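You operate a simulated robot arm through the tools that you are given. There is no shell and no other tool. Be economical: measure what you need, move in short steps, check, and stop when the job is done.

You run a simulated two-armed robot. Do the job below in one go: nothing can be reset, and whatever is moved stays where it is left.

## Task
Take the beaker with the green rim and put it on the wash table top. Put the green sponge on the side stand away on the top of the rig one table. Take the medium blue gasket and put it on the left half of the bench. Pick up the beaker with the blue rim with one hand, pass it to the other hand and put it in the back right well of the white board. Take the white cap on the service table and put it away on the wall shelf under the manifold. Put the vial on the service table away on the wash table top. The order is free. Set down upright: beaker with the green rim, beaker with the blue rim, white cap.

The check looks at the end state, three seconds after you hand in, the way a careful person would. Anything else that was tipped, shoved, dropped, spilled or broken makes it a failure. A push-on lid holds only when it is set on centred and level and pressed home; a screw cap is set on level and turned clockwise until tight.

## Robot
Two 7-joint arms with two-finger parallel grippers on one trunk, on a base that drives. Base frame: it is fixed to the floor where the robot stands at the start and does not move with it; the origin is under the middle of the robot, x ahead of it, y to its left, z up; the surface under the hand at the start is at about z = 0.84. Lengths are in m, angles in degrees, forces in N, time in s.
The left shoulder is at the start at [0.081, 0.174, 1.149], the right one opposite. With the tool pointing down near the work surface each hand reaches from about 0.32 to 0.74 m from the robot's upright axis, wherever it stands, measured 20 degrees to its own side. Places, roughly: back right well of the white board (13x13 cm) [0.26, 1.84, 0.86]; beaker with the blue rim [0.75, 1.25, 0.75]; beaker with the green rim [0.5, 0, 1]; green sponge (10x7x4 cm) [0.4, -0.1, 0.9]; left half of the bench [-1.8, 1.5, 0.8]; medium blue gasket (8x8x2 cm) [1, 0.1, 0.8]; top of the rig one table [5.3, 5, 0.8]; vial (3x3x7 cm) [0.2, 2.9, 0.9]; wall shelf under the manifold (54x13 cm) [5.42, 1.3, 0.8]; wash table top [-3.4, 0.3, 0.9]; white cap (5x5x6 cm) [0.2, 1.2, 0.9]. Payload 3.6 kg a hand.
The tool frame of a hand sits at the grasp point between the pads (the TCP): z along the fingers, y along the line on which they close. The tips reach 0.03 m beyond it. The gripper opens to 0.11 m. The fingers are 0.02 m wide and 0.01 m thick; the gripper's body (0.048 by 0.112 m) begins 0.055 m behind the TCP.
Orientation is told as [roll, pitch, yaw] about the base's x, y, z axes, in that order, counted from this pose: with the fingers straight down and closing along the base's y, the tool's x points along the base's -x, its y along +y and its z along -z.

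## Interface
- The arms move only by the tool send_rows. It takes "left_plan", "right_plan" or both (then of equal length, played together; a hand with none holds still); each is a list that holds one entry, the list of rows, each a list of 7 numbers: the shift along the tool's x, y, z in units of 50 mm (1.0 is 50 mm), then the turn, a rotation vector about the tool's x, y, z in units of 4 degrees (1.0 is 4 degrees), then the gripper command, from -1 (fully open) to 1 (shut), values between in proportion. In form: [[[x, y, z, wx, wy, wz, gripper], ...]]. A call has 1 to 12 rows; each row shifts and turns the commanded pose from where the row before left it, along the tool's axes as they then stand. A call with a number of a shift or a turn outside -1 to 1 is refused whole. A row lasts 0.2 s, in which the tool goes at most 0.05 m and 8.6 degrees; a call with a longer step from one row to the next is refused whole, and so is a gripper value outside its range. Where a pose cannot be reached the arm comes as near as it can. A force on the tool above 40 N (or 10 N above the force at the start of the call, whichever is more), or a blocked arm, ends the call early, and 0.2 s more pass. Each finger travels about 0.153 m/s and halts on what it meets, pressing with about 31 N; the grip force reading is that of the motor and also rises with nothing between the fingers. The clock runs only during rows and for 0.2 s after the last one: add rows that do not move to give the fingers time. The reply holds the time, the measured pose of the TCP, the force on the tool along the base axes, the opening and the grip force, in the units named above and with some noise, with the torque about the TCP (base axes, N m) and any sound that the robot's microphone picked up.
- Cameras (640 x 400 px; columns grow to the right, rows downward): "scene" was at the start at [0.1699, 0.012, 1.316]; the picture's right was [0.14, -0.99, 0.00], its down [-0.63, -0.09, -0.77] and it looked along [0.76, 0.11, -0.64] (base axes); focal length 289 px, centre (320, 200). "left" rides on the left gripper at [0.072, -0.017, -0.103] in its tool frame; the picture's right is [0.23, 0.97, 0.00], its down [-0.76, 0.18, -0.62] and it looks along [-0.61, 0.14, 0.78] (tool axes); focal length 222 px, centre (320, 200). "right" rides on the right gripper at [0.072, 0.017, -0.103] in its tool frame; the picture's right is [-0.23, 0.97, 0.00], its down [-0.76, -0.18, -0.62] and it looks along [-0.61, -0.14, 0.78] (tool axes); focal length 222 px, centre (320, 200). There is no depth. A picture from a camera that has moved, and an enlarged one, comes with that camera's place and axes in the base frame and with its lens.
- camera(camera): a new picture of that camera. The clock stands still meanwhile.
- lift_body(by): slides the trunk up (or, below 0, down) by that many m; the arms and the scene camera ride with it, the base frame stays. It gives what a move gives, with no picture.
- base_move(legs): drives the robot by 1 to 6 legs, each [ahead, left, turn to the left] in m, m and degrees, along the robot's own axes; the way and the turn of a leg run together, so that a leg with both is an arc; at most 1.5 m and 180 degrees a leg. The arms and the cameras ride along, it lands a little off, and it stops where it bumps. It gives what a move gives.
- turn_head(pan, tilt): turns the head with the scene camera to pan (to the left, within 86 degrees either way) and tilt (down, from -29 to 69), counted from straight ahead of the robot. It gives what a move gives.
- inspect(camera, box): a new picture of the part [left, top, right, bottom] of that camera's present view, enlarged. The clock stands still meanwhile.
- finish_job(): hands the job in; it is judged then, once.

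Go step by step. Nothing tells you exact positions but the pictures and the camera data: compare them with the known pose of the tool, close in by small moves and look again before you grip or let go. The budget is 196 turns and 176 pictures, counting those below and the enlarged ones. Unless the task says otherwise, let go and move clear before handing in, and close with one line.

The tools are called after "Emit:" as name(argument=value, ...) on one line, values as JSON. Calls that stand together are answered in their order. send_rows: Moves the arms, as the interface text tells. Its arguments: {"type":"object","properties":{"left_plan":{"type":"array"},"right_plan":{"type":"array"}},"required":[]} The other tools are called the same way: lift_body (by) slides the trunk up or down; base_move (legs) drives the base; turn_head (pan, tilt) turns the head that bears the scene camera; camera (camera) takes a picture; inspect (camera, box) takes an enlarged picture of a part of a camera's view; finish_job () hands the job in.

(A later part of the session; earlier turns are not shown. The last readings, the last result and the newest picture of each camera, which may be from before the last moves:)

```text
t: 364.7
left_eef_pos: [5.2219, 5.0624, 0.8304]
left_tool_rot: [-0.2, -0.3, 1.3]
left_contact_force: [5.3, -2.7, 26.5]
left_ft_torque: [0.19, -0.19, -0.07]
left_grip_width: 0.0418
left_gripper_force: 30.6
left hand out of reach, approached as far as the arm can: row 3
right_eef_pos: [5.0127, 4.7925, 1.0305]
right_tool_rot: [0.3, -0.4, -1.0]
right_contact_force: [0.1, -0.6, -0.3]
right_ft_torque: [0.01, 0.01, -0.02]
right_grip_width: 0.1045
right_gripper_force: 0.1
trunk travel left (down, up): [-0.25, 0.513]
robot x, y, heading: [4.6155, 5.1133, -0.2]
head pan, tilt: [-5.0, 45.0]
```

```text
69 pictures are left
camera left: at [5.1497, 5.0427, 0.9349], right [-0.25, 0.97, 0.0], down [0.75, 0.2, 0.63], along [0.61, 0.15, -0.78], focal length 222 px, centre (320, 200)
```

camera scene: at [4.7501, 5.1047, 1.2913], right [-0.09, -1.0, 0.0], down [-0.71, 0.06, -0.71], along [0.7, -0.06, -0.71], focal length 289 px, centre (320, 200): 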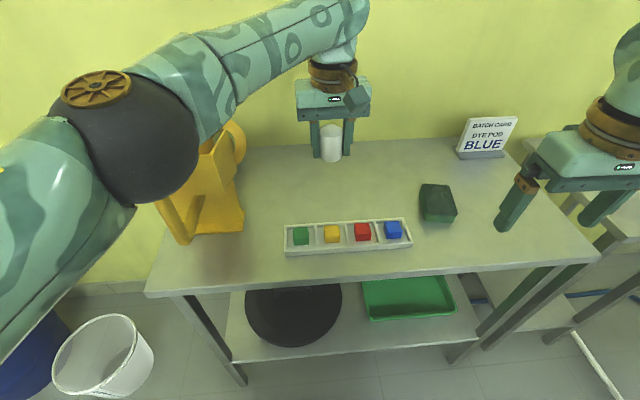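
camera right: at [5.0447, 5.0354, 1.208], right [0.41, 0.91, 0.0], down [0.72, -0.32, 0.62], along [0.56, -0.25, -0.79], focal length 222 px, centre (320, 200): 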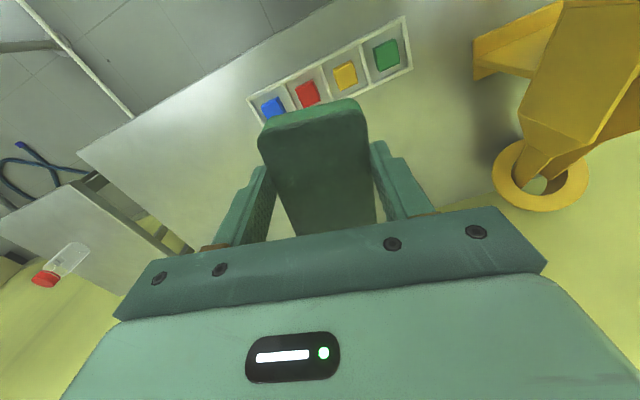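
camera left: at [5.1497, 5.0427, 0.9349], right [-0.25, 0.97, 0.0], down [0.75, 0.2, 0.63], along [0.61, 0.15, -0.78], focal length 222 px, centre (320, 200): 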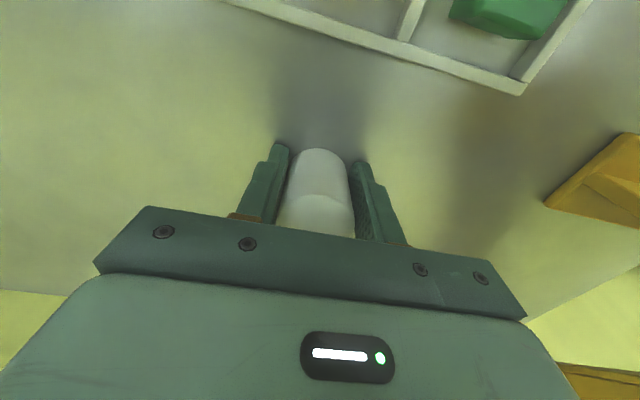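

Touchdown. I release the cap, raise the left hand and move it aside.

Emit:
send_rows(left_plan=[[[0, 0, -0.06, 0, 0, 0, 1], [0, 0, 0, 0, 0, 0, -0.2], [0, 0, 0, 0, 0, 0, -0.3], [0, 0, 0, 0, 0, 0, -0.3], [0, 0, -0.3, 0, 0, 0, -0.3], [0, 0, -0.6, 0, 0, 0, -0.3], [0, 0, -0.8, 0, 0, 0, -0.3], [0.4, 0, -0.8, 0, 0, 0, -0.3], [0.7, 0, -0.6, 0, 0, 0, -0.3], [0.8, 0.3, -0.3, 0, 0, 0, -0.3], [0.8, 0.3, 0, 0, 0, 0, -0.3], [0.8, 0.3, 0, 0, 0, 0, -0.3]]])

Emit:
camera(camera="scene")

```text
t: 367.3
left_eef_pos: [5.0451, 5.1025, 1.0009]
left_tool_rot: [0.0, 0.0, 1.5]
left_contact_force: [-0.3, 0.2, 0.3]
left_ft_torque: [0.0, -0.01, -0.02]
left_grip_width: 0.0714
left_gripper_force: 0.1
right_eef_pos: [5.0144, 4.7938, 1.0304]
right_tool_rot: [0.3, -0.4, -1.1]
right_contact_force: [0.2, 0.1, 0.6]
right_ft_torque: [-0.02, 0.01, 0.01]
right_grip_width: 0.1043
right_gripper_force: 0.0
trunk travel left (down, up): [-0.25, 0.513]
robot x, y, heading: [4.6162, 5.1085, -0.1]
head pan, tilt: [-5.0, 45.0]
```

```text
68 pictures are left
camera scene: at [4.7975, 5.1039, 1.2919], right [-0.09, -1.0, 0.0], down [-0.7, 0.06, -0.71], along [0.7, -0.06, -0.71], focal length 289 px, centre (320, 200)
```

scene: 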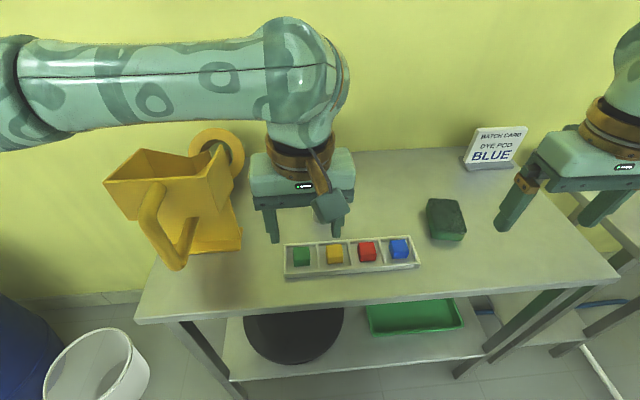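

I pull the left hand back and bring the right hand over the cap.

Emit:
send_rows(left_plan=[[[0.6, 0, -0.3, 0, 0, 0, -0.3], [0.6, 0, -0.3, 0, 0, 0, -0.3], [0.6, 0.2, -0.3, 0, 0, 0, -0.3], [0.5, 0.6, 0, 0, 0, 0, -0.3], [0, 0.7, 0, 0, 0, 0, -0.3], [0, 0.7, 0, 0, 0, 0, -0.3], [0, 0.7, 0, 0, 0, 0, -0.3], [0, 0, 0, 0, 0, 0, -0.3], [0, 0, 0, 0, 0, 0, -0.3], [0, 0, 0, 0, 0, 0, -0.3], [0, 0, 0, 0, 0, 0, -0.3], [0, 0, 0, 0, 0, 0, -0.3]]], right_plan=[[[0, 0, 0, 0, 0, 0, -0.7], [0, 0, 0, 0, 0, 0, -0.7], [0, 0, 0, 0, 0, 0, -0.7], [0, 0, 0, 0, 0, 0, -0.7], [-0.507, 0.68, 0, 0, 0, 0, -0.7], [-0.507, 0.68, 0, 0, 0, 0, -0.7], [-0.507, 0.68, 0, 0, 0, 0, -0.7], [-0.507, 0.68, 0, 0, 0, 0, -0.7], [-0.507, 0.68, 0, 0, 0, 0, -0.7], [-0.507, 0.68, 0, 0, 0, 0, -0.7], [-0.507, 0.68, 0, 0, 0, 0, -0.7], [-0.507, 0.68, 0, 0, 0, 0, -0.7]]])

Emit:
camera(camera="scene")

Emit:
camera(camera="right")

```text
t: 369.9
left_eef_pos: [4.9297, 5.2442, 1.0454]
left_tool_rot: [0.0, 0.0, 1.5]
left_contact_force: [0.0, -0.2, -0.7]
left_ft_torque: [-0.01, -0.01, 0.03]
left_grip_width: 0.0713
left_gripper_force: 0.1
right_eef_pos: [5.2241, 5.0624, 1.0317]
right_tool_rot: [0.2, -0.3, -1.0]
right_contact_force: [-1.2, -0.1, 0.0]
right_ft_torque: [-0.02, -0.01, 0.01]
right_grip_width: 0.0936
right_gripper_force: 0.1
trunk travel left (down, up): [-0.25, 0.513]
robot x, y, heading: [4.6169, 5.1121, -0.2]
head pan, tilt: [-5.0, 45.0]
```

```text
67 pictures are left
camera scene: at [4.799, 5.1052, 1.2916], right [-0.09, -1.0, 0.0], down [-0.7, 0.06, -0.71], along [0.7, -0.06, -0.71], focal length 289 px, centre (320, 200)
```

scene: 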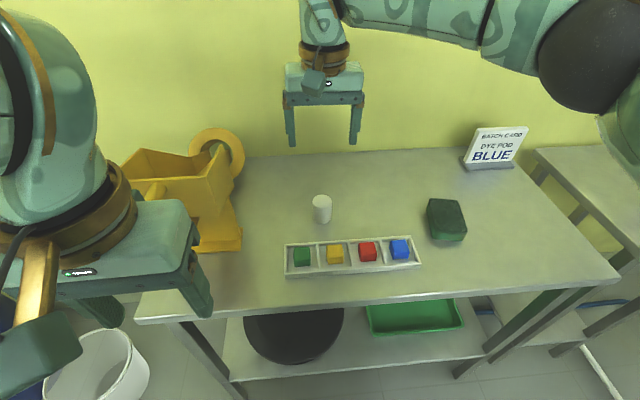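

```text
66 pictures are left
camera right: at [5.1499, 5.0796, 1.1353], right [0.24, 0.97, 0.01], down [0.75, -0.19, 0.63], along [0.61, -0.15, -0.78], focal length 222 px, centre (320, 200)
```

right: 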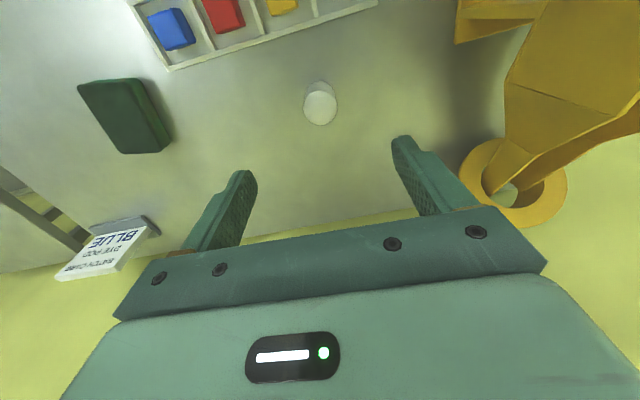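

The cap stands exactly under the right hand. I go down and grip it.

Emit:
send_rows(right_plan=[[[0, 0, 0.6, 0, 0, 0, -0.7], [0, 0, 0.6, 0, 0, 0, -0.7], [0, 0, 0.6, 0, 0, 0, -0.7], [0, 0, 0.6, 0, 0, 0, -0.7], [0, 0, 0.6, 0, 0, 0, -0.7], [0, 0, 0.5, 0, 0, 0, -0.7], [0, 0, 0.3, 0, 0, 0, -0.7], [0, 0, 0, 0, 0, 0, -0.7], [0, 0, 0, 0, 0, 0, 1], [0, 0, 0, 0, 0, 0, 1], [0, 0, 0, 0, 0, 0, 1]]])

Emit:
camera(camera="right")

```text
t: 372.3
left_eef_pos: [4.9291, 5.2431, 1.0461]
left_tool_rot: [-0.1, 0.0, 1.4]
left_contact_force: [-0.2, -1.6, 0.5]
left_ft_torque: [-0.03, 0.0, -0.01]
left_grip_width: 0.0716
left_gripper_force: 0.1
right_eef_pos: [5.2241, 5.063, 0.8416]
right_tool_rot: [0.3, -0.2, -1.1]
right_contact_force: [0.4, -0.5, -0.2]
right_ft_torque: [-0.03, -0.08, 0.01]
right_grip_width: 0.0416
right_gripper_force: 31.1
trunk travel left (down, up): [-0.25, 0.513]
robot x, y, heading: [4.6184, 5.1114, 0.2]
head pan, tilt: [-5.0, 45.0]
```

```text
65 pictures are left
camera right: at [5.1498, 5.0802, 0.9458], right [0.24, 0.97, 0.01], down [0.76, -0.19, 0.63], along [0.61, -0.15, -0.78], focal length 222 px, centre (320, 200)
```

right: 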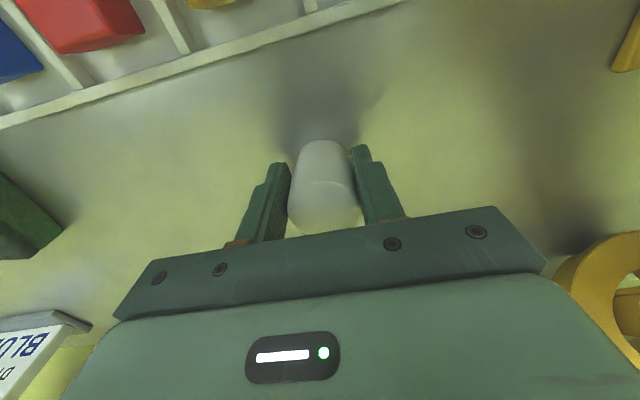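

The cap is in the right hand (0.042 m). I lift it, retract both hands and drive back the way I came.

Emit:
send_rows(left_plan=[[[0, 0, 0, 0, 0, 0, -1], [0, 0, 0, 0, 0, 0, -1], [0, 0, 0, 0, 0, 0, -1], [0, 0, 0, 0, 0, 0, -1], [0, 0, 0, 0, 0, 0, -1], [0, 0, 0, 0, 0, 0, -1], [0, 0, 0, 0, 0, 0, -1], [0, 0, 0, 0, 0, 0, -1], [0, 0, 0, 0, 0, 0, -1], [0, 0, 0, 0, 0, 0, -1], [0, 0, 0, 0, 0, 0, -1], [0, 0, 0, 0, 0, 0, -1]]], right_plan=[[[0, 0, -0.2, 0, 0, 0, 1], [0, 0, -0.4, 0, 0, 0, 1], [0, 0, -0.6, 0, 0, 0, 1], [0, 0, -0.6, 0, 0, 0, 1], [0, 0, -0.6, 0, 0, 0, 1], [0.3, 0, -0.6, 0, 0, 0, 1], [0.6, -0.4, -0.6, 0, 0, 0, 1], [0.6, -0.5, -0.4, 0, 0, 0, 1], [0.6, -0.5, -0.2, 0, 0, 0, 1], [0.6, -0.5, 0, 0, 0, 0, 1], [0.6, -0.5, 0, 0, 0, 0, 1], [0.4, -0.4, 0, 0, 0, 0, 1]]])

Emit:
camera(camera="right")

Emit:
base_move(legs=[[-1.0, 0.25, 0], [-1.0, 0.35, 0], [-1.25, 0, 0], [0, 0, -90]])

```text
t: 374.9
left_eef_pos: [4.93, 5.2417, 1.048]
left_tool_rot: [0.1, 0.0, 1.3]
left_contact_force: [0.7, 0.1, -0.7]
left_ft_torque: [0.05, -0.01, -0.03]
left_grip_width: 0.1099
left_gripper_force: 0.1
right_eef_pos: [5.0356, 4.9227, 1.0498]
right_tool_rot: [0.3, -0.3, -1.0]
right_contact_force: [0.3, 0.1, -0.7]
right_ft_torque: [0.02, -0.01, -0.03]
right_grip_width: 0.0414
right_gripper_force: 31.4
trunk travel left (down, up): [-0.25, 0.513]
robot x, y, heading: [4.6141, 5.1139, -0.2]
head pan, tilt: [-5.0, 45.0]
```

```text
64 pictures are left
camera right: at [4.9617, 4.94, 1.1541], right [0.24, 0.97, 0.01], down [0.75, -0.2, 0.63], along [0.61, -0.15, -0.78], focal length 222 px, centre (320, 200)
```

right: 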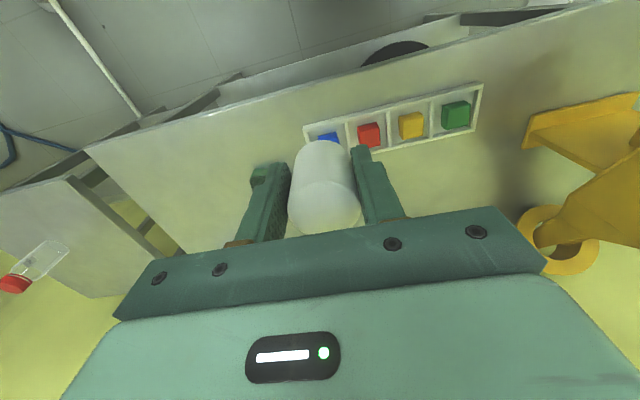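

```text
t: 395.0
left_eef_pos: [1.5109, 5.4348, 1.0469]
left_tool_rot: [-0.1, 0.0, -88.3]
left_contact_force: [-0.2, 0.2, -0.8]
left_ft_torque: [-0.02, -0.02, 0.0]
left_grip_width: 0.1101
left_gripper_force: 0.0
right_eef_pos: [1.1905, 5.3275, 1.0492]
right_tool_rot: [0.3, -0.3, -90.7]
right_contact_force: [-0.1, -0.5, 0.6]
right_ft_torque: [-0.02, -0.02, 0.02]
right_grip_width: 0.0416
right_gripper_force: 31.0
trunk travel left (down, up): [-0.25, 0.513]
robot x, y, heading: [1.3746, 5.7485, -89.8]
head pan, tilt: [-5.0, 45.0]
```

I drive south past the fan and stop near the low table to glance at the blue-rim beaker.

Emit:
base_move(legs=[[1.5, 0, 0], [1.5, 0.05, 0], [1.3, 0.12, 0]])

Emit:
turn_head(pan=-75, tilt=35)

Emit:
camera(camera="scene")

```text
refused: leg 2 is longer than a leg can be; nothing moved
```

```text
t: 396.4
left_eef_pos: [1.5106, 5.435, 1.0469]
left_tool_rot: [0.0, -0.1, -88.3]
left_contact_force: [0.2, 0.2, 0.5]
left_ft_torque: [-0.02, -0.02, 0.0]
left_grip_width: 0.1102
left_gripper_force: 0.2
right_eef_pos: [1.1912, 5.3272, 1.0504]
right_tool_rot: [0.3, -0.2, -90.7]
right_contact_force: [0.4, -0.4, -0.1]
right_ft_torque: [0.0, -0.02, 0.02]
right_grip_width: 0.0418
right_gripper_force: 30.7
trunk travel left (down, up): [-0.25, 0.513]
robot x, y, heading: [1.3741, 5.7497, -90.2]
head pan, tilt: [-75.0, 35.0]
```

```text
63 pictures are left
camera scene: at [1.2923, 5.623, 1.3065], right [-0.26, 0.96, 0.0], down [0.55, 0.15, -0.82], along [-0.79, -0.21, -0.57], focal length 289 px, centre (320, 200)
```

scene: 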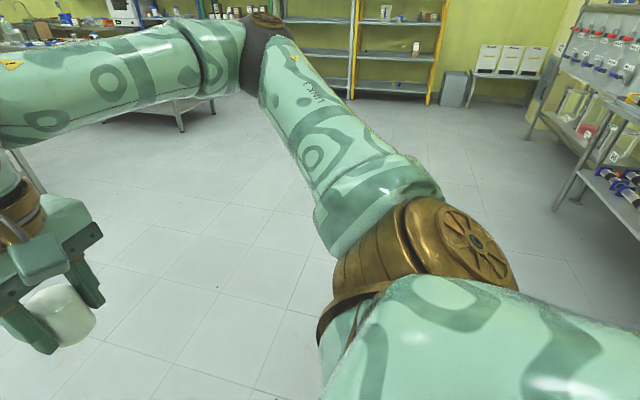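

Emit:
base_move(legs=[[1.5, 0, 0.3], [1.45, 0, 0], [0.95, 0.12, 0]])

Emit:
turn_head(pan=-55, tilt=30)

Emit:
camera(camera="scene")

```text
t: 415.2
left_eef_pos: [1.7318, 1.5507, 1.0453]
left_tool_rot: [-0.1, 0.0, -84.1]
left_contact_force: [0.3, 0.0, -0.5]
left_ft_torque: [-0.05, 0.0, 0.0]
left_grip_width: 0.11
left_gripper_force: 0.1
right_eef_pos: [1.4211, 1.4188, 1.0498]
right_tool_rot: [0.3, -0.3, -86.5]
right_contact_force: [-0.1, 0.8, -1.2]
right_ft_torque: [0.06, -0.01, 0.0]
right_grip_width: 0.0412
right_gripper_force: 30.6
trunk travel left (down, up): [-0.25, 0.513]
robot x, y, heading: [1.5713, 1.8561, -85.8]
head pan, tilt: [-75.0, 35.0]
```

```text
t: 416.0
left_eef_pos: [1.7303, 1.5516, 1.0472]
left_tool_rot: [-0.1, 0.0, -84.1]
left_contact_force: [0.2, -0.9, 0.2]
left_ft_torque: [-0.01, 0.0, -0.01]
left_grip_width: 0.11
left_gripper_force: 0.0
right_eef_pos: [1.4208, 1.418, 1.0514]
right_tool_rot: [0.3, -0.3, -86.5]
right_contact_force: [0.0, 0.5, -0.1]
right_ft_torque: [0.01, -0.04, -0.01]
right_grip_width: 0.0415
right_gripper_force: 30.9
trunk travel left (down, up): [-0.25, 0.513]
robot x, y, heading: [1.5729, 1.8527, -85.7]
head pan, tilt: [-55.0, 30.0]
```

```text
62 pictures are left
camera scene: at [1.5123, 1.694, 1.3143], right [-0.63, 0.77, 0.0], down [0.39, 0.32, -0.87], along [-0.67, -0.55, -0.5], focal length 289 px, centre (320, 200)
```

scene: 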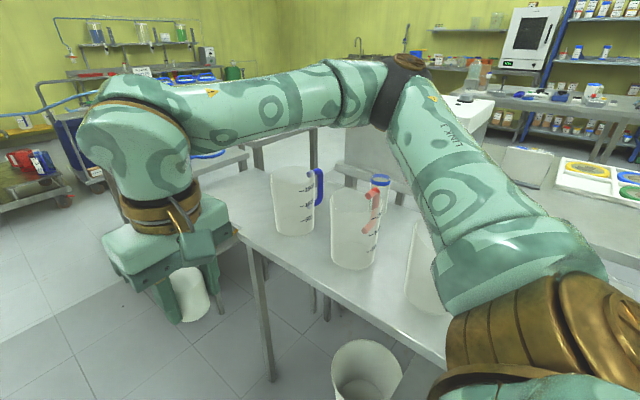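

The blue-rim beaker stands behind the pitchers on that low table. First the shelf: I retract the hands a bit, turn to face north and slide toward the gap.

Emit:
send_rows(left_plan=[[[0, 0, 0, 0, 0, 0, -1], [0, 0, 0, 0, 0, 0, -1], [0, 0, 0, 0, 0, 0, -1], [0, 0, 0, 0, 0, 0, -1]]], right_plan=[[[0.3, 0, 0, 0, 0, 0, 1], [0.3, 0, 0, 0, 0, 0, 1], [0.3, 0, 0, 0, 0, 0, 1], [0.3, 0, 0, 0, 0, 0, 1]]])

Emit:
base_move(legs=[[0.6, 0.2, 0], [0.7, 0.3, 0], [0, 0, 175.7], [0, -1.1, 0]])

Emit:
turn_head(pan=-80, tilt=25)

Emit:
camera(camera="scene")

```text
t: 417.0
left_eef_pos: [1.7302, 1.5517, 1.0462]
left_tool_rot: [0.0, 0.0, -84.0]
left_contact_force: [0.2, -0.7, 0.1]
left_ft_torque: [-0.03, 0.02, -0.01]
left_grip_width: 0.1099
left_gripper_force: 0.1
right_eef_pos: [1.4168, 1.4802, 1.0507]
right_tool_rot: [0.3, -0.2, -86.4]
right_contact_force: [-0.1, -0.5, -0.7]
right_ft_torque: [0.01, 0.01, 0.02]
right_grip_width: 0.0418
right_gripper_force: 31.2
trunk travel left (down, up): [-0.25, 0.513]
robot x, y, heading: [1.5748, 1.8518, -85.7]
head pan, tilt: [-55.0, 30.0]
```

```text
t: 436.8
left_eef_pos: [3.1325, 0.9482, 1.046]
left_tool_rot: [0.0, 0.0, 94.0]
left_contact_force: [-0.1, -1.0, -0.7]
left_ft_torque: [0.02, -0.01, 0.03]
left_grip_width: 0.11
left_gripper_force: 0.1
right_eef_pos: [3.4483, 1.0086, 1.0489]
right_tool_rot: [0.3, -0.3, 91.6]
right_contact_force: [0.3, -0.4, -0.9]
right_ft_torque: [0.01, -0.02, 0.0]
right_grip_width: 0.0416
right_gripper_force: 31.0
trunk travel left (down, up): [-0.25, 0.513]
robot x, y, heading: [3.2779, 0.6408, 92.5]
head pan, tilt: [-55.0, 30.0]
```

```text
t: 437.7
left_eef_pos: [3.1302, 0.9467, 1.0465]
left_tool_rot: [0.0, 0.0, 94.0]
left_contact_force: [-0.3, -0.4, 0.0]
left_ft_torque: [0.02, 0.01, 0.04]
left_grip_width: 0.11
left_gripper_force: 0.1
right_eef_pos: [3.4483, 1.0082, 1.0488]
right_tool_rot: [0.2, -0.3, 91.6]
right_contact_force: [-0.2, -0.5, -0.1]
right_ft_torque: [-0.04, -0.01, 0.02]
right_grip_width: 0.0418
right_gripper_force: 31.2
trunk travel left (down, up): [-0.25, 0.513]
robot x, y, heading: [3.276, 0.6433, 92.7]
head pan, tilt: [-80.0, 25.0]
```

```text
61 pictures are left
camera scene: at [3.3631, 0.7615, 1.3222], right [0.22, -0.98, 0.0], down [-0.41, -0.09, -0.91], along [0.88, 0.2, -0.42], focal length 289 px, centre (320, 200)
```

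scene: 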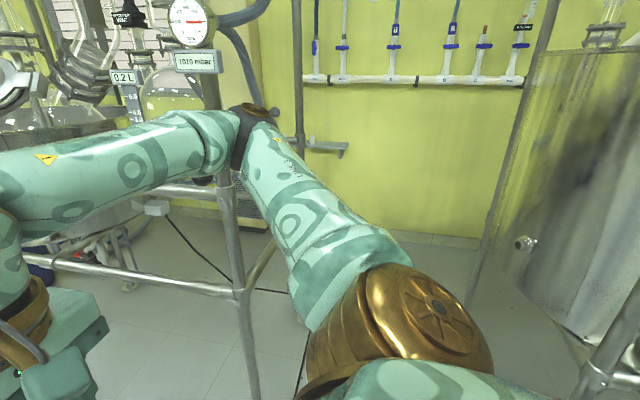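

The right elbow leads at y≈1.0, and rig posts stand at about y≥1.13. I look lower to see the post feet on both sides of the gap.

Emit:
turn_head(pan=-86, tilt=45)

Emit:
camera(camera="scene")

```text
t: 438.5
left_eef_pos: [3.1317, 0.9472, 1.0457]
left_tool_rot: [0.0, 0.0, 94.1]
left_contact_force: [-0.4, -0.2, 0.1]
left_ft_torque: [0.0, 0.04, -0.03]
left_grip_width: 0.1101
left_gripper_force: 0.1
right_eef_pos: [3.4481, 1.0083, 1.0499]
right_tool_rot: [0.3, -0.2, 91.6]
right_contact_force: [0.4, 0.3, -0.3]
right_ft_torque: [-0.01, 0.01, 0.02]
right_grip_width: 0.0418
right_gripper_force: 30.7
trunk travel left (down, up): [-0.25, 0.513]
robot x, y, heading: [3.2781, 0.6419, 92.5]
head pan, tilt: [-85.9, 45.0]
```

```text
60 pictures are left
camera scene: at [3.354, 0.7508, 1.2918], right [0.11, -0.99, 0.0], down [-0.7, -0.08, -0.71], along [0.7, 0.08, -0.71], focal length 289 px, centre (320, 200)
```

scene: 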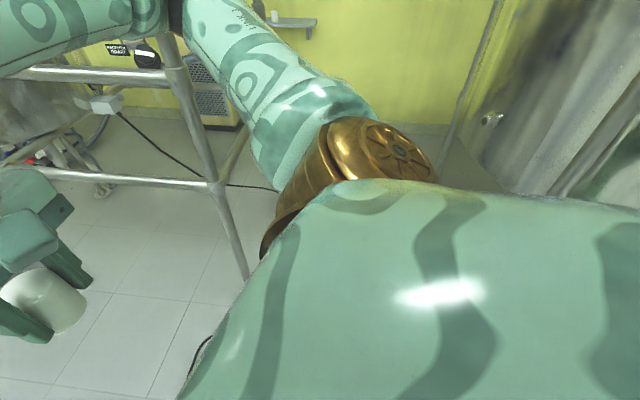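

The gap is y 0.27–1.17. I square up to 90° at y≈0.66 and slide east in short stages, checking drift.

Emit:
base_move(legs=[[0.01, 0, -2.6], [0, -0.5, 0]])

```text
t: 441.9
left_eef_pos: [3.6554, 0.9617, 1.0458]
left_tool_rot: [0.1, 0.0, 90.9]
left_contact_force: [-0.1, -0.7, -0.4]
left_ft_torque: [0.03, 0.0, -0.03]
left_grip_width: 0.1101
left_gripper_force: 0.1
right_eef_pos: [3.9739, 1.0031, 1.0495]
right_tool_rot: [0.4, -0.2, 88.5]
right_contact_force: [0.5, 0.1, -0.9]
right_ft_torque: [-0.05, 0.0, 0.01]
right_grip_width: 0.0416
right_gripper_force: 30.7
trunk travel left (down, up): [-0.25, 0.513]
robot x, y, heading: [3.7823, 0.6452, 89.4]
head pan, tilt: [-85.9, 45.0]
```

Tracking well. I continue into the gap.

Emit:
base_move(legs=[[0.01, -0.5, 0.6], [0, -0.3, 0]])

Emit:
turn_head(pan=-45, tilt=30)

Emit:
camera(camera="scene")

```text
t: 446.5
left_eef_pos: [4.4436, 0.9703, 1.0469]
left_tool_rot: [0.2, -0.1, 92.0]
left_contact_force: [0.5, 0.4, 0.0]
left_ft_torque: [-0.01, -0.01, 0.02]
left_grip_width: 0.1099
left_gripper_force: 0.1
right_eef_pos: [4.7613, 1.0193, 1.0498]
right_tool_rot: [0.3, -0.3, 89.7]
right_contact_force: [0.1, -0.1, -0.6]
right_ft_torque: [-0.06, 0.03, 0.02]
right_grip_width: 0.0416
right_gripper_force: 31.4
trunk travel left (down, up): [-0.25, 0.513]
robot x, y, heading: [4.5752, 0.6578, 90.4]
head pan, tilt: [-85.9, 45.0]
```

```text
t: 447.6
left_eef_pos: [4.4423, 0.971, 1.047]
left_tool_rot: [0.0, 0.0, 92.1]
left_contact_force: [0.6, 0.1, 0.1]
left_ft_torque: [-0.02, 0.04, -0.04]
left_grip_width: 0.1099
left_gripper_force: 0.1
right_eef_pos: [4.7596, 1.0189, 1.0492]
right_tool_rot: [0.4, -0.3, 89.7]
right_contact_force: [-0.4, 0.3, -0.5]
right_ft_torque: [0.0, -0.02, 0.02]
right_grip_width: 0.0416
right_gripper_force: 30.8
trunk travel left (down, up): [-0.25, 0.513]
robot x, y, heading: [4.5779, 0.6568, 90.7]
head pan, tilt: [-45.0, 30.0]
```

```text
59 pictures are left
camera scene: at [4.6403, 0.8241, 1.3142], right [0.71, -0.7, 0.0], down [-0.35, -0.36, -0.87], along [0.61, 0.62, -0.5], focal length 289 px, centre (320, 200)
```

scene: 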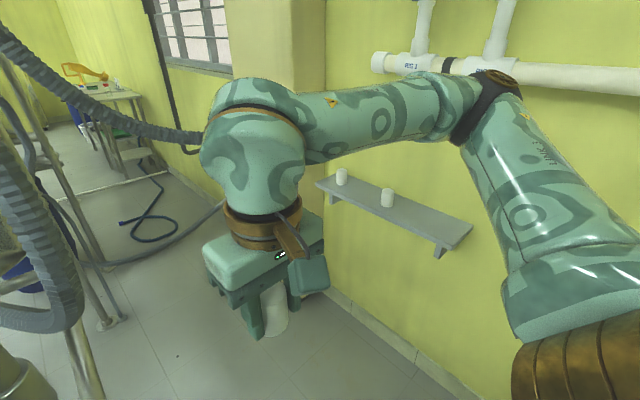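

The shelf shows two white caps on its left and middle; the right end around y≈1.10 is free. The manifold hangs at z≈1.24, so I lower the trunk, then edge a little further in.

Emit:
lift_body(by=-0.12)

Emit:
send_rows(left_plan=[[[0, -0.3, 0, 0, 0, 0, -1], [0, -0.4, 0, 0, 0, 0, -1], [0, -0.4, 0, 0, 0, 0, -1], [0, 0, 0, 0, 0, 0, -1]]])

Emit:
base_move(legs=[[0.01, -0.24, -0.5]])

Emit:
camera(camera="scene")

Emit:
camera(camera="right")

```text
t: 449.1
left_eef_pos: [4.4424, 0.9837, 0.9153]
left_tool_rot: [0.1, 3.1, 92.1]
left_contact_force: [0.1, -0.7, 0.5]
left_ft_torque: [0.0, 0.01, 0.02]
left_grip_width: 0.1097
left_gripper_force: 0.0
right_eef_pos: [4.7594, 1.0193, 0.9304]
right_tool_rot: [0.3, -0.3, 89.5]
right_contact_force: [-0.5, -0.6, -1.0]
right_ft_torque: [0.0, -0.01, -0.03]
right_grip_width: 0.0417
right_gripper_force: 31.5
trunk travel left (down, up): [-0.13, 0.633]
robot x, y, heading: [4.5801, 0.6625, 90.6]
head pan, tilt: [-45.0, 30.0]
```

```text
t: 450.1
left_eef_pos: [4.4971, 0.9849, 0.916]
left_tool_rot: [0.2, 3.2, 92.0]
left_contact_force: [-0.3, -0.1, 0.8]
left_ft_torque: [-0.02, 0.02, -0.01]
left_grip_width: 0.11
left_gripper_force: 0.1
right_eef_pos: [4.7609, 1.0203, 0.9305]
right_tool_rot: [0.3, -0.4, 89.7]
right_contact_force: [-0.5, -0.2, -0.6]
right_ft_torque: [0.03, 0.05, 0.01]
right_grip_width: 0.0417
right_gripper_force: 31.6
trunk travel left (down, up): [-0.13, 0.633]
robot x, y, heading: [4.5801, 0.6565, 90.8]
head pan, tilt: [-45.0, 30.0]
```

```text
t: 451.8
left_eef_pos: [4.7422, 0.9976, 0.9158]
left_tool_rot: [0.2, 3.2, 91.7]
left_contact_force: [-0.3, -0.2, 0.5]
left_ft_torque: [0.0, 0.0, 0.01]
left_grip_width: 0.11
left_gripper_force: 0.0
right_eef_pos: [5.004, 1.0295, 0.93]
right_tool_rot: [0.4, -0.4, 89.2]
right_contact_force: [-0.1, -0.7, -0.4]
right_ft_torque: [0.01, 0.01, -0.01]
right_grip_width: 0.0415
right_gripper_force: 31.5
trunk travel left (down, up): [-0.13, 0.633]
robot x, y, heading: [4.8197, 0.67, 90.2]
head pan, tilt: [-45.0, 30.0]
```

```text
58 pictures are left
camera scene: at [4.8832, 0.9011, 1.1883], right [0.71, -0.71, 0.0], down [-0.35, -0.35, -0.87], along [0.61, 0.61, -0.5], focal length 289 px, centre (320, 200)
```

scene: 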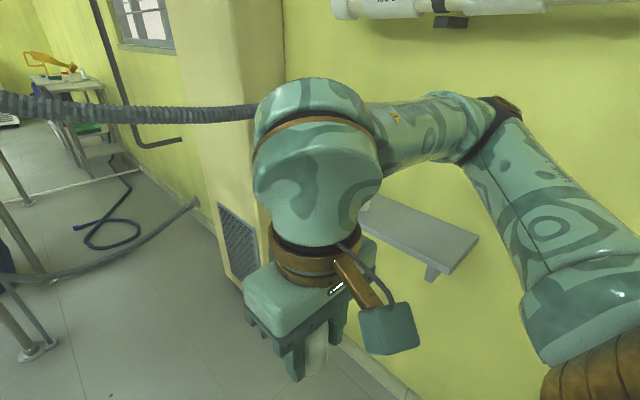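

```text
57 pictures are left
camera right: at [4.986, 0.9567, 1.0335], right [-0.97, 0.24, 0.01], down [0.19, 0.76, 0.63], along [0.15, 0.61, -0.78], focal length 222 px, centre (320, 200)
```

right: 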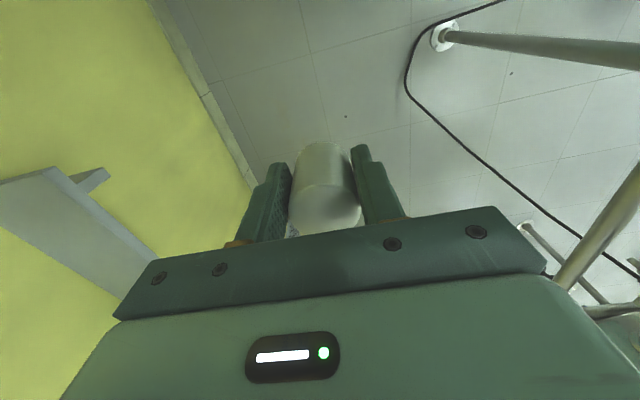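

Shelf: front edge x≈5.34, right end y≈1.02. I aim for (5.40, 1.10) and reach out sideways half-way first.

Emit:
send_rows(right_plan=[[[-0.14, -0.7, 0, 0, 0, 0, 1], [-0.14, -0.7, 0, 0, 0, 0, 1], [-0.14, -0.7, 0, 0, 0, 0, 1], [-0.14, -0.7, 0, 0, 0, 0, 1], [-0.14, -0.7, 0, 0, 0, 0, 1], [-0.14, -0.7, 0, 0, 0, 0, 1], [-0.14, -0.7, 0, 0, 0, 0, 1], [0, 0, 0, 0, 0, 0, 1]]])

Emit:
camera(camera="scene")

Emit:
camera(camera="right")

```text
t: 453.6
left_eef_pos: [4.7417, 0.997, 0.9156]
left_tool_rot: [0.1, 3.1, 91.8]
left_contact_force: [-0.2, -0.1, -0.5]
left_ft_torque: [0.0, -0.04, -0.01]
left_grip_width: 0.11
left_gripper_force: 0.0
right_eef_pos: [5.1677, 1.0584, 0.921]
right_tool_rot: [0.2, -0.2, 89.2]
right_contact_force: [-0.3, -0.7, -0.6]
right_ft_torque: [-0.02, 0.0, 0.0]
right_grip_width: 0.0416
right_gripper_force: 31.3
right hand out of reach, approached as far as the arm can: row 5, 6, 7
trunk travel left (down, up): [-0.13, 0.633]
robot x, y, heading: [4.8182, 0.6663, 90.1]
head pan, tilt: [-45.0, 30.0]
```

```text
56 pictures are left
camera scene: at [4.8823, 0.9014, 1.1883], right [0.71, -0.71, 0.0], down [-0.35, -0.36, -0.87], along [0.61, 0.61, -0.5], focal length 289 px, centre (320, 200)
```

scene: 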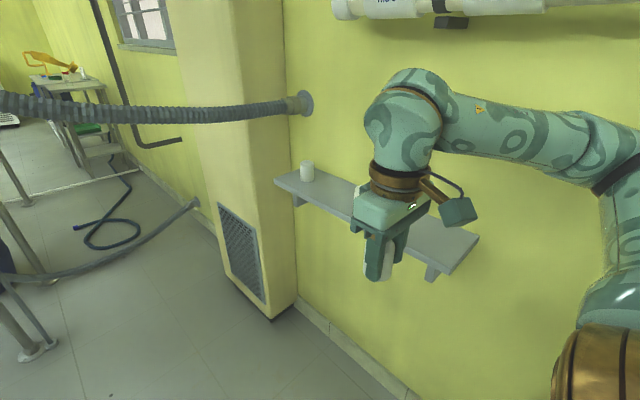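

```text
55 pictures are left
camera right: at [5.1487, 0.9838, 1.0257], right [-0.97, 0.24, 0.01], down [0.19, 0.76, 0.63], along [0.15, 0.61, -0.78], focal length 222 px, centre (320, 200)
```

right: 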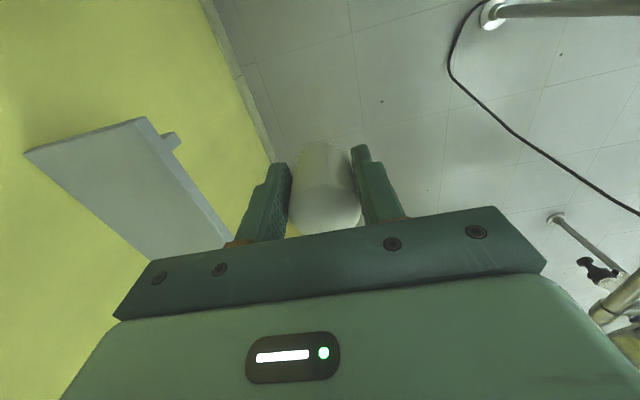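

The wrist orientation limits the reach. I turn the tool 44° clockwise along with the arm, then look at the pose.

Emit:
send_rows(right_plan=[[[0, 0, 0, 0, 0, 1, 1], [0, 0, 0, 0, 0, 1, 1], [0, 0, 0, 0, 0, 1, 1], [0, 0, 0, 0, 0, 1, 1], [0, 0, 0, 0, 0, 1, 1], [0, 0, 0, 0, 0, 1, 1], [0, 0, 0, 0, 0, 1, 1], [0, 0, 0, 0, 0, 1, 1], [0, 0, 0, 0, 0, 1, 1], [0, 0, 0, 0, 0, 1, 1], [0, 0, 0, 0, 0, 1, 1]]])

```text
t: 456.0
left_eef_pos: [4.7413, 0.9965, 0.9155]
left_tool_rot: [0.1, 3.2, 91.7]
left_contact_force: [0.0, -0.3, 0.3]
left_ft_torque: [0.06, 0.01, 0.01]
left_grip_width: 0.1101
left_gripper_force: 0.2
right_eef_pos: [5.1665, 1.0569, 0.924]
right_tool_rot: [0.3, 0.0, 45.1]
right_contact_force: [-0.6, 0.4, -0.9]
right_ft_torque: [-0.02, 0.04, 0.02]
right_grip_width: 0.0414
right_gripper_force: 31.2
trunk travel left (down, up): [-0.13, 0.633]
robot x, y, heading: [4.8223, 0.6689, 90.2]
head pan, tilt: [-45.0, 30.0]
```

Now the rotated hand moves toward (5.40, 1.10).

Emit:
send_rows(right_plan=[[[-0.56, -0.38, 0, 0, 0, 0, 1], [-0.56, -0.38, 0, 0, 0, 0, 1], [-0.56, -0.38, 0, 0, 0, 0, 1], [-0.56, -0.38, 0, 0, 0, 0, 1], [-0.56, -0.38, 0, 0, 0, 0, 1], [-0.56, -0.38, 0, 0, 0, 0, 1], [-0.56, -0.38, 0, 0, 0, 0, 1], [0, 0, 0, 0, 0, 0, 1]]])

Emit:
camera(camera="scene")

Emit:
camera(camera="right")

```text
t: 457.8
left_eef_pos: [4.742, 0.9974, 0.9161]
left_tool_rot: [0.1, 3.1, 91.7]
left_contact_force: [-0.9, 0.4, -0.6]
left_ft_torque: [0.01, -0.03, 0.02]
left_grip_width: 0.1097
left_gripper_force: 0.0
right_eef_pos: [5.399, 1.1036, 0.9207]
right_tool_rot: [0.5, -0.2, 45.2]
right_contact_force: [0.0, 0.8, -0.7]
right_ft_torque: [0.01, 0.01, 0.0]
right_grip_width: 0.0417
right_gripper_force: 30.8
trunk travel left (down, up): [-0.13, 0.633]
robot x, y, heading: [4.8208, 0.6668, 89.9]
head pan, tilt: [-45.0, 30.0]
```

```text
54 pictures are left
camera scene: at [4.8825, 0.9009, 1.1884], right [0.71, -0.71, 0.0], down [-0.35, -0.35, -0.87], along [0.61, 0.61, -0.5], focal length 289 px, centre (320, 200)
```

scene: 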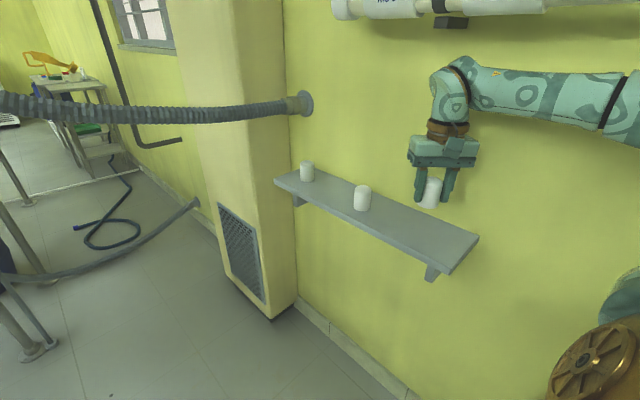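

```text
53 pictures are left
camera right: at [5.3354, 1.0618, 1.0256], right [-0.53, 0.85, 0.01], down [0.67, 0.41, 0.62], along [0.52, 0.34, -0.78], focal length 222 px, centre (320, 200)
```

right: 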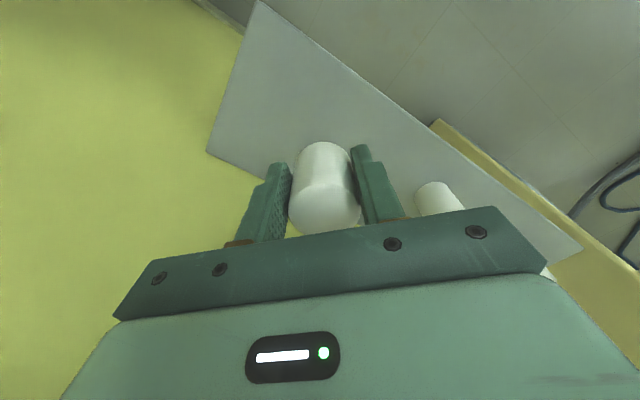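

The cap hangs over the free right part of the shelf. I lower it gently to contact.

Emit:
send_rows(right_plan=[[[0, 0, 0.4, 0, 0, 0, 1], [0, 0, 0.4, 0, 0, 0, 1], [0, 0, 0.3, 0, 0, 0, 1], [0, 0, 0.1, 0, 0, 0, 1], [0, 0, 0.08, 0, 0, 0, 1], [0, 0, 0.08, 0, 0, 0, 1], [0, 0, 0.08, 0, 0, 0, 1], [0, 0, 0.08, 0, 0, 0, 1], [0, 0, 0.08, 0, 0, 0, 1], [0, 0, 0.08, 0, 0, 0, 1]]])

Emit:
inspect(camera="scene", box=[270, 110, 510, 290])

```text
t: 460.0
left_eef_pos: [4.7404, 0.9954, 0.9165]
left_tool_rot: [0.0, 3.0, 91.7]
left_contact_force: [0.0, 0.9, 0.2]
left_ft_torque: [0.02, 0.0, -0.02]
left_grip_width: 0.1097
left_gripper_force: 0.1
right_eef_pos: [5.3996, 1.1019, 0.8422]
right_tool_rot: [0.5, -0.5, 45.2]
right_contact_force: [1.4, -0.2, 21.9]
right_ft_torque: [-0.02, -0.61, -0.03]
right_grip_width: 0.0417
right_gripper_force: 31.2
trunk travel left (down, up): [-0.13, 0.633]
robot x, y, heading: [4.8188, 0.67, 90.0]
head pan, tilt: [-45.0, 30.0]
```

```text
2.22 times, centred on (390, 200) of scene
camera zoom: at [4.8807, 0.8993, 1.1893], right [0.71, -0.71, 0.0], down [-0.35, -0.35, -0.87], along [0.61, 0.61, -0.5], focal length 642 px, centre (164, 200)
```

zoom: 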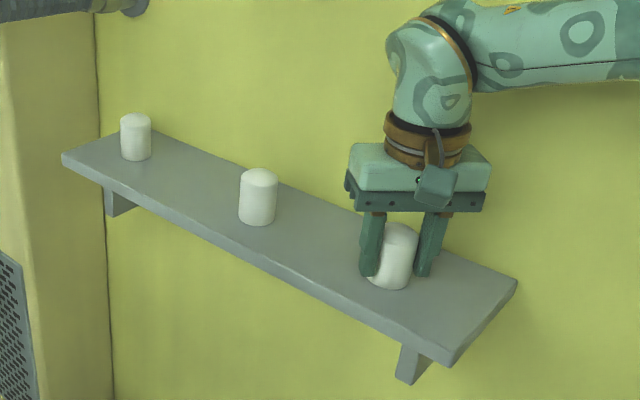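

Contact on the shelf. I ease off, open slightly and rise straight up.

Emit:
send_rows(right_plan=[[[0, 0, -0.03, 0, 0, 0, 1], [0, 0, 0, 0, 0, 0, 0.15], [0, 0, 0, 0, 0, 0, 0], [0, 0, 0, 0, 0, 0, -0.1], [0, 0, 0, 0, 0, 0, -0.1], [0, 0, -0.3, 0, 0, 0, -0.1], [0, 0, -0.5, 0, 0, 0, -0.1], [0, 0, -0.6, 0, 0, 0, -0.1], [0, 0, -0.5, 0, 0, 0, -0.1], [0, 0, 0, 0, 0, 0, -0.1]]])

Emit:
inspect(camera="scene", box=[270, 110, 510, 290])

```text
t: 462.2
left_eef_pos: [4.7417, 0.9973, 0.9166]
left_tool_rot: [0.2, 3.2, 91.7]
left_contact_force: [0.4, -0.2, 0.7]
left_ft_torque: [0.0, -0.02, -0.03]
left_grip_width: 0.11
left_gripper_force: 0.0
right_eef_pos: [5.3989, 1.1021, 0.937]
right_tool_rot: [0.4, 0.1, 45.2]
right_contact_force: [-0.4, -0.7, -0.1]
right_ft_torque: [0.01, -0.04, 0.0]
right_grip_width: 0.0606
right_gripper_force: 0.1
trunk travel left (down, up): [-0.13, 0.633]
robot x, y, heading: [4.8186, 0.6685, 90.1]
head pan, tilt: [-45.0, 30.0]
```

```text
2.22 times, centred on (390, 200) of scene
camera zoom: at [4.8824, 0.9011, 1.1883], right [0.71, -0.71, 0.0], down [-0.35, -0.35, -0.87], along [0.61, 0.61, -0.5], focal length 642 px, centre (164, 200)
```

zoom: 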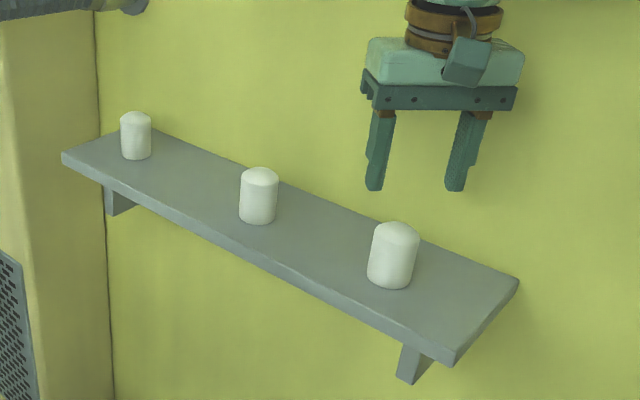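

The cap stands upright on the shelf. I reverse the arm motions to fold the right arm back for the exit.

Emit:
send_rows(right_plan=[[[0.4, 0.27, -0.2, 0, 0, 0, -0.1], [0.56, 0.38, 0, 0, 0, 0, -0.1], [0.56, 0.38, 0, 0, 0, -0.5, -0.1], [0.56, 0.35, 0, 0, 0, -1, -0.1], [0.56, 0.3, 0, 0, 0, -1, -0.1], [0.56, 0.3, 0, 0, 0, -1, -0.1], [0.56, 0.3, 0, 0, 0, -1, -0.1], [0, 0, 0, 0, 0, -1, -0.1], [0, 0, 0, 0, 0, -1, -0.1], [0, 0, 0, 0, 0, -1, -0.1], [0, 0, 0, 0, 0, -1, -0.1], [0, 0, 0, 0, 0, -1, -0.1]]])

```text
t: 464.8
left_eef_pos: [4.7411, 0.9978, 0.9156]
left_tool_rot: [0.1, 3.2, 91.7]
left_contact_force: [0.5, -0.3, 0.3]
left_ft_torque: [0.0, 0.02, 0.02]
left_grip_width: 0.1102
left_gripper_force: 0.0
right_eef_pos: [5.1933, 1.0342, 0.9455]
right_tool_rot: [0.3, -0.2, 83.3]
right_contact_force: [0.3, 0.4, -0.3]
right_ft_torque: [-0.01, 0.02, -0.01]
right_grip_width: 0.0606
right_gripper_force: 0.1
trunk travel left (down, up): [-0.13, 0.633]
robot x, y, heading: [4.8183, 0.6721, 90.0]
head pan, tilt: [-45.0, 30.0]
```

I bring the right hand fully in front, raise the trunk back, and slide out west.

Emit:
send_rows(right_plan=[[[0, 0.7, 0, 0, 0, -0.75, -1], [0, 0.75, 0, 0, 0, -0.75, -1], [0, 0.75, 0, 0, 0, 0, -1], [0, 0.75, 0, 0, 0, 0, -1], [0, 0.75, 0, 0, 0, 0, -1]]])

Emit:
lift_body(by=0.12)

Emit:
base_move(legs=[[-0.01, 0.6, 0], [0, 0.6, 0], [0, 0.5, 0]])

```text
t: 466.0
left_eef_pos: [4.7402, 0.9973, 0.9154]
left_tool_rot: [0.1, 3.2, 91.7]
left_contact_force: [-0.7, -0.4, 0.5]
left_ft_torque: [0.02, 0.0, 0.01]
left_grip_width: 0.1101
left_gripper_force: 0.0
right_eef_pos: [5.0051, 1.0421, 0.9458]
right_tool_rot: [0.3, -0.2, 89.3]
right_contact_force: [-0.3, 0.0, 0.1]
right_ft_torque: [-0.03, -0.02, -0.01]
right_grip_width: 0.1101
right_gripper_force: 0.0
trunk travel left (down, up): [-0.13, 0.633]
robot x, y, heading: [4.8186, 0.6688, 90.0]
head pan, tilt: [-45.0, 30.0]
```

```text
t: 467.5
left_eef_pos: [4.7411, 0.9981, 1.035]
left_tool_rot: [0.1, 3.2, 91.7]
left_contact_force: [0.6, -1.1, 0.7]
left_ft_torque: [-0.01, -0.02, -0.01]
left_grip_width: 0.11
left_gripper_force: 0.0
right_eef_pos: [5.0075, 1.0409, 1.0661]
right_tool_rot: [0.3, -0.2, 89.2]
right_contact_force: [0.7, 0.8, -0.1]
right_ft_torque: [-0.04, -0.02, 0.0]
right_grip_width: 0.1105
right_gripper_force: 0.1
trunk travel left (down, up): [-0.25, 0.513]
robot x, y, heading: [4.8189, 0.6708, 90.1]
head pan, tilt: [-45.0, 30.0]
```

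```text
t: 476.3
left_eef_pos: [3.0702, 0.9868, 1.0345]
left_tool_rot: [0.1, 3.1, 91.7]
left_contact_force: [0.1, 0.8, 0.7]
left_ft_torque: [0.0, -0.02, -0.01]
left_grip_width: 0.1099
left_gripper_force: 0.0
right_eef_pos: [3.3385, 1.0304, 1.0656]
right_tool_rot: [0.3, -0.3, 89.2]
right_contact_force: [0.1, -0.3, -0.1]
right_ft_torque: [0.01, -0.01, 0.03]
right_grip_width: 0.11
right_gripper_force: 0.0
trunk travel left (down, up): [-0.25, 0.513]
robot x, y, heading: [3.1524, 0.6589, 89.9]
head pan, tilt: [-45.0, 30.0]
```

Out of the gap safely. Now to the low table with the blue-rim beaker, approaching from the east.

Emit:
base_move(legs=[[0, 1.35, 0], [0, 0, 90], [0, -0.6, 0]])

Emit:
turn_head(pan=0, tilt=40)

Emit:
camera(camera="scene")

```text
t: 490.0
left_eef_pos: [1.4623, 1.183, 1.0367]
left_tool_rot: [0.1, 3.2, -177.6]
left_contact_force: [-0.3, 0.6, 0.1]
left_ft_torque: [-0.03, -0.01, 0.01]
left_grip_width: 0.1099
left_gripper_force: 0.0
right_eef_pos: [1.4155, 1.4511, 1.0656]
right_tool_rot: [0.3, -0.3, 180.0]
right_contact_force: [0.3, 0.8, -0.4]
right_ft_torque: [-0.02, 0.03, -0.02]
right_grip_width: 0.1099
right_gripper_force: 0.0
trunk travel left (down, up): [-0.25, 0.513]
robot x, y, heading: [1.7893, 1.2677, -178.9]
head pan, tilt: [-45.0, 30.0]
```

```text
t: 491.1
left_eef_pos: [1.4627, 1.1833, 1.0348]
left_tool_rot: [0.1, 3.2, -177.6]
left_contact_force: [1.3, -0.3, -0.4]
left_ft_torque: [0.01, 0.0, 0.01]
left_grip_width: 0.1101
left_gripper_force: 0.1
right_eef_pos: [1.4145, 1.4502, 1.0656]
right_tool_rot: [0.3, -0.3, 179.8]
right_contact_force: [0.2, -0.8, 0.4]
right_ft_torque: [-0.01, 0.01, 0.01]
right_grip_width: 0.1098
right_gripper_force: 0.0
trunk travel left (down, up): [-0.25, 0.513]
robot x, y, heading: [1.7905, 1.2661, -178.9]
head pan, tilt: [0.0, 40.0]
```

```text
50 pictures are left
camera scene: at [1.6023, 1.2625, 1.2989], right [-0.01, 1.0, 0.0], down [0.64, 0.01, -0.77], along [-0.77, -0.01, -0.64], focal length 289 px, centre (320, 200)
```

scene: 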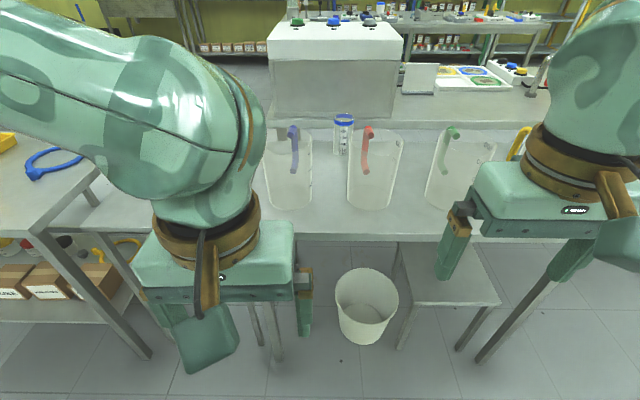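

The blue-rim beaker stands at about (0.77, 1.32) behind the pitchers. For a hand-over I need the left hand vertical with its fingers closing fore-aft and the right hand coming from the side, so I first turn both tools 90° here in free space.

Emit:
send_rows(left_plan=[[[0, 0, 0, 0, -0.8, 1, -1], [0, 0, 0, 0, 0, 1, -1], [0, 0, 0, 0, 0, 1, -1], [0, 0, 0, 0, 0, 1, -1], [0, 0, 0, 0, 0, 1, -1], [0, 0, 0, 0, 0, 1, -1], [0, 0, 0, 0, 0, 1, -1], [0, 0, 0, 0, 0, 1, -1], [0, 0, 0, 0, 0, 1, -1], [0, 0, 0, 0, 0, 1, -1], [0, 0, 0, 0, 0, 1, -1], [0, 0, 0, 0, 0, 1, -1]]], right_plan=[[[0, 0, 0, 0, 0, 1, -1], [0, 0, 0, 0, 0, 1, -1], [0, 0, 0, 0, 0, 1, -1], [0, 0, 0, 0, 0, 1, -1], [0, 0, 0, 0, 0, 1, -1], [0, 0, 0, 0, 0, 1, -1], [0, 0, 0, 0, 0, 1, -1], [0, 0, 0, 0, 0, 1, -1], [0, 0, 0, 0, 0, 1, -1], [0, 0, 0, 0, 0, 1, -1], [0, 0, 0, 0, 0, 1, -1], [0, 0, 0, 0, 0, 1, -1]]])

Emit:
send_rows(left_plan=[[[0, 0, 0, 0, 0, 1, -1], [0, 0, 0, 0, 0, 1, -1], [0, 0, 0, 0, 0, 1, -1], [0, 0, 0, 0, 0, 1, -1], [0, 0, 0, 0, 0, 1, -1], [0, 0, 0, 0, 0, 1, -1], [0, 0, 0, 0, 0, 1, -1], [0, 0, 0, 0, 0, 1, -1], [0, 0, 0, 0, 0, 1, -1], [0, 0, 0, 0, 0, 1, -1], [0, 0, 0, 0, 0, 0.3, -1]]], right_plan=[[[0, 0, 0, 0, 0, 1, -1], [0, 0, 0, 0, 0, 1, -1], [0, 0, 0, 0, 0, 1, -1], [0, 0, 0, 0, 0, 1, -1], [0, 0, 0, 0, 0, 1, -1], [0, 0, 0, 0, 0, 1, -1], [0, 0, 0, 0, 0, 1, -1], [0, 0, 0, 0, 0, 1, -1], [0, 0, 0, 0, 0, 1, -1], [0, 0, 0, 0, 0, 1, -1], [0, 0, 0, 0, 0, 0.5, -1]]])

```text
t: 493.7
left_eef_pos: [1.4624, 1.1841, 1.0353]
left_tool_rot: [0.0, 0.0, 134.3]
left_contact_force: [0.4, 0.5, -0.5]
left_ft_torque: [-0.02, 0.01, -0.02]
left_grip_width: 0.1101
left_gripper_force: 0.0
right_eef_pos: [1.4154, 1.4493, 1.066]
right_tool_rot: [0.4, 0.1, 131.9]
right_contact_force: [0.2, 1.0, 0.0]
right_ft_torque: [-0.01, 0.0, 0.0]
right_grip_width: 0.1101
right_gripper_force: 0.1
trunk travel left (down, up): [-0.25, 0.513]
robot x, y, heading: [1.7886, 1.2668, -179.4]
head pan, tilt: [0.0, 40.0]
```

```text
t: 496.1
left_eef_pos: [1.4616, 1.184, 1.0344]
left_tool_rot: [-0.1, -0.1, 93.1]
left_contact_force: [0.6, 0.7, 0.5]
left_ft_torque: [0.0, -0.01, -0.01]
left_grip_width: 0.11
left_gripper_force: 0.0
right_eef_pos: [1.4154, 1.4507, 1.0661]
right_tool_rot: [0.4, 0.3, 89.9]
right_contact_force: [0.6, 0.6, -0.5]
right_ft_torque: [0.02, 0.02, 0.01]
right_grip_width: 0.1099
right_gripper_force: 0.1
trunk travel left (down, up): [-0.25, 0.513]
robot x, y, heading: [1.7894, 1.264, -179.3]
head pan, tilt: [0.0, 40.0]
```

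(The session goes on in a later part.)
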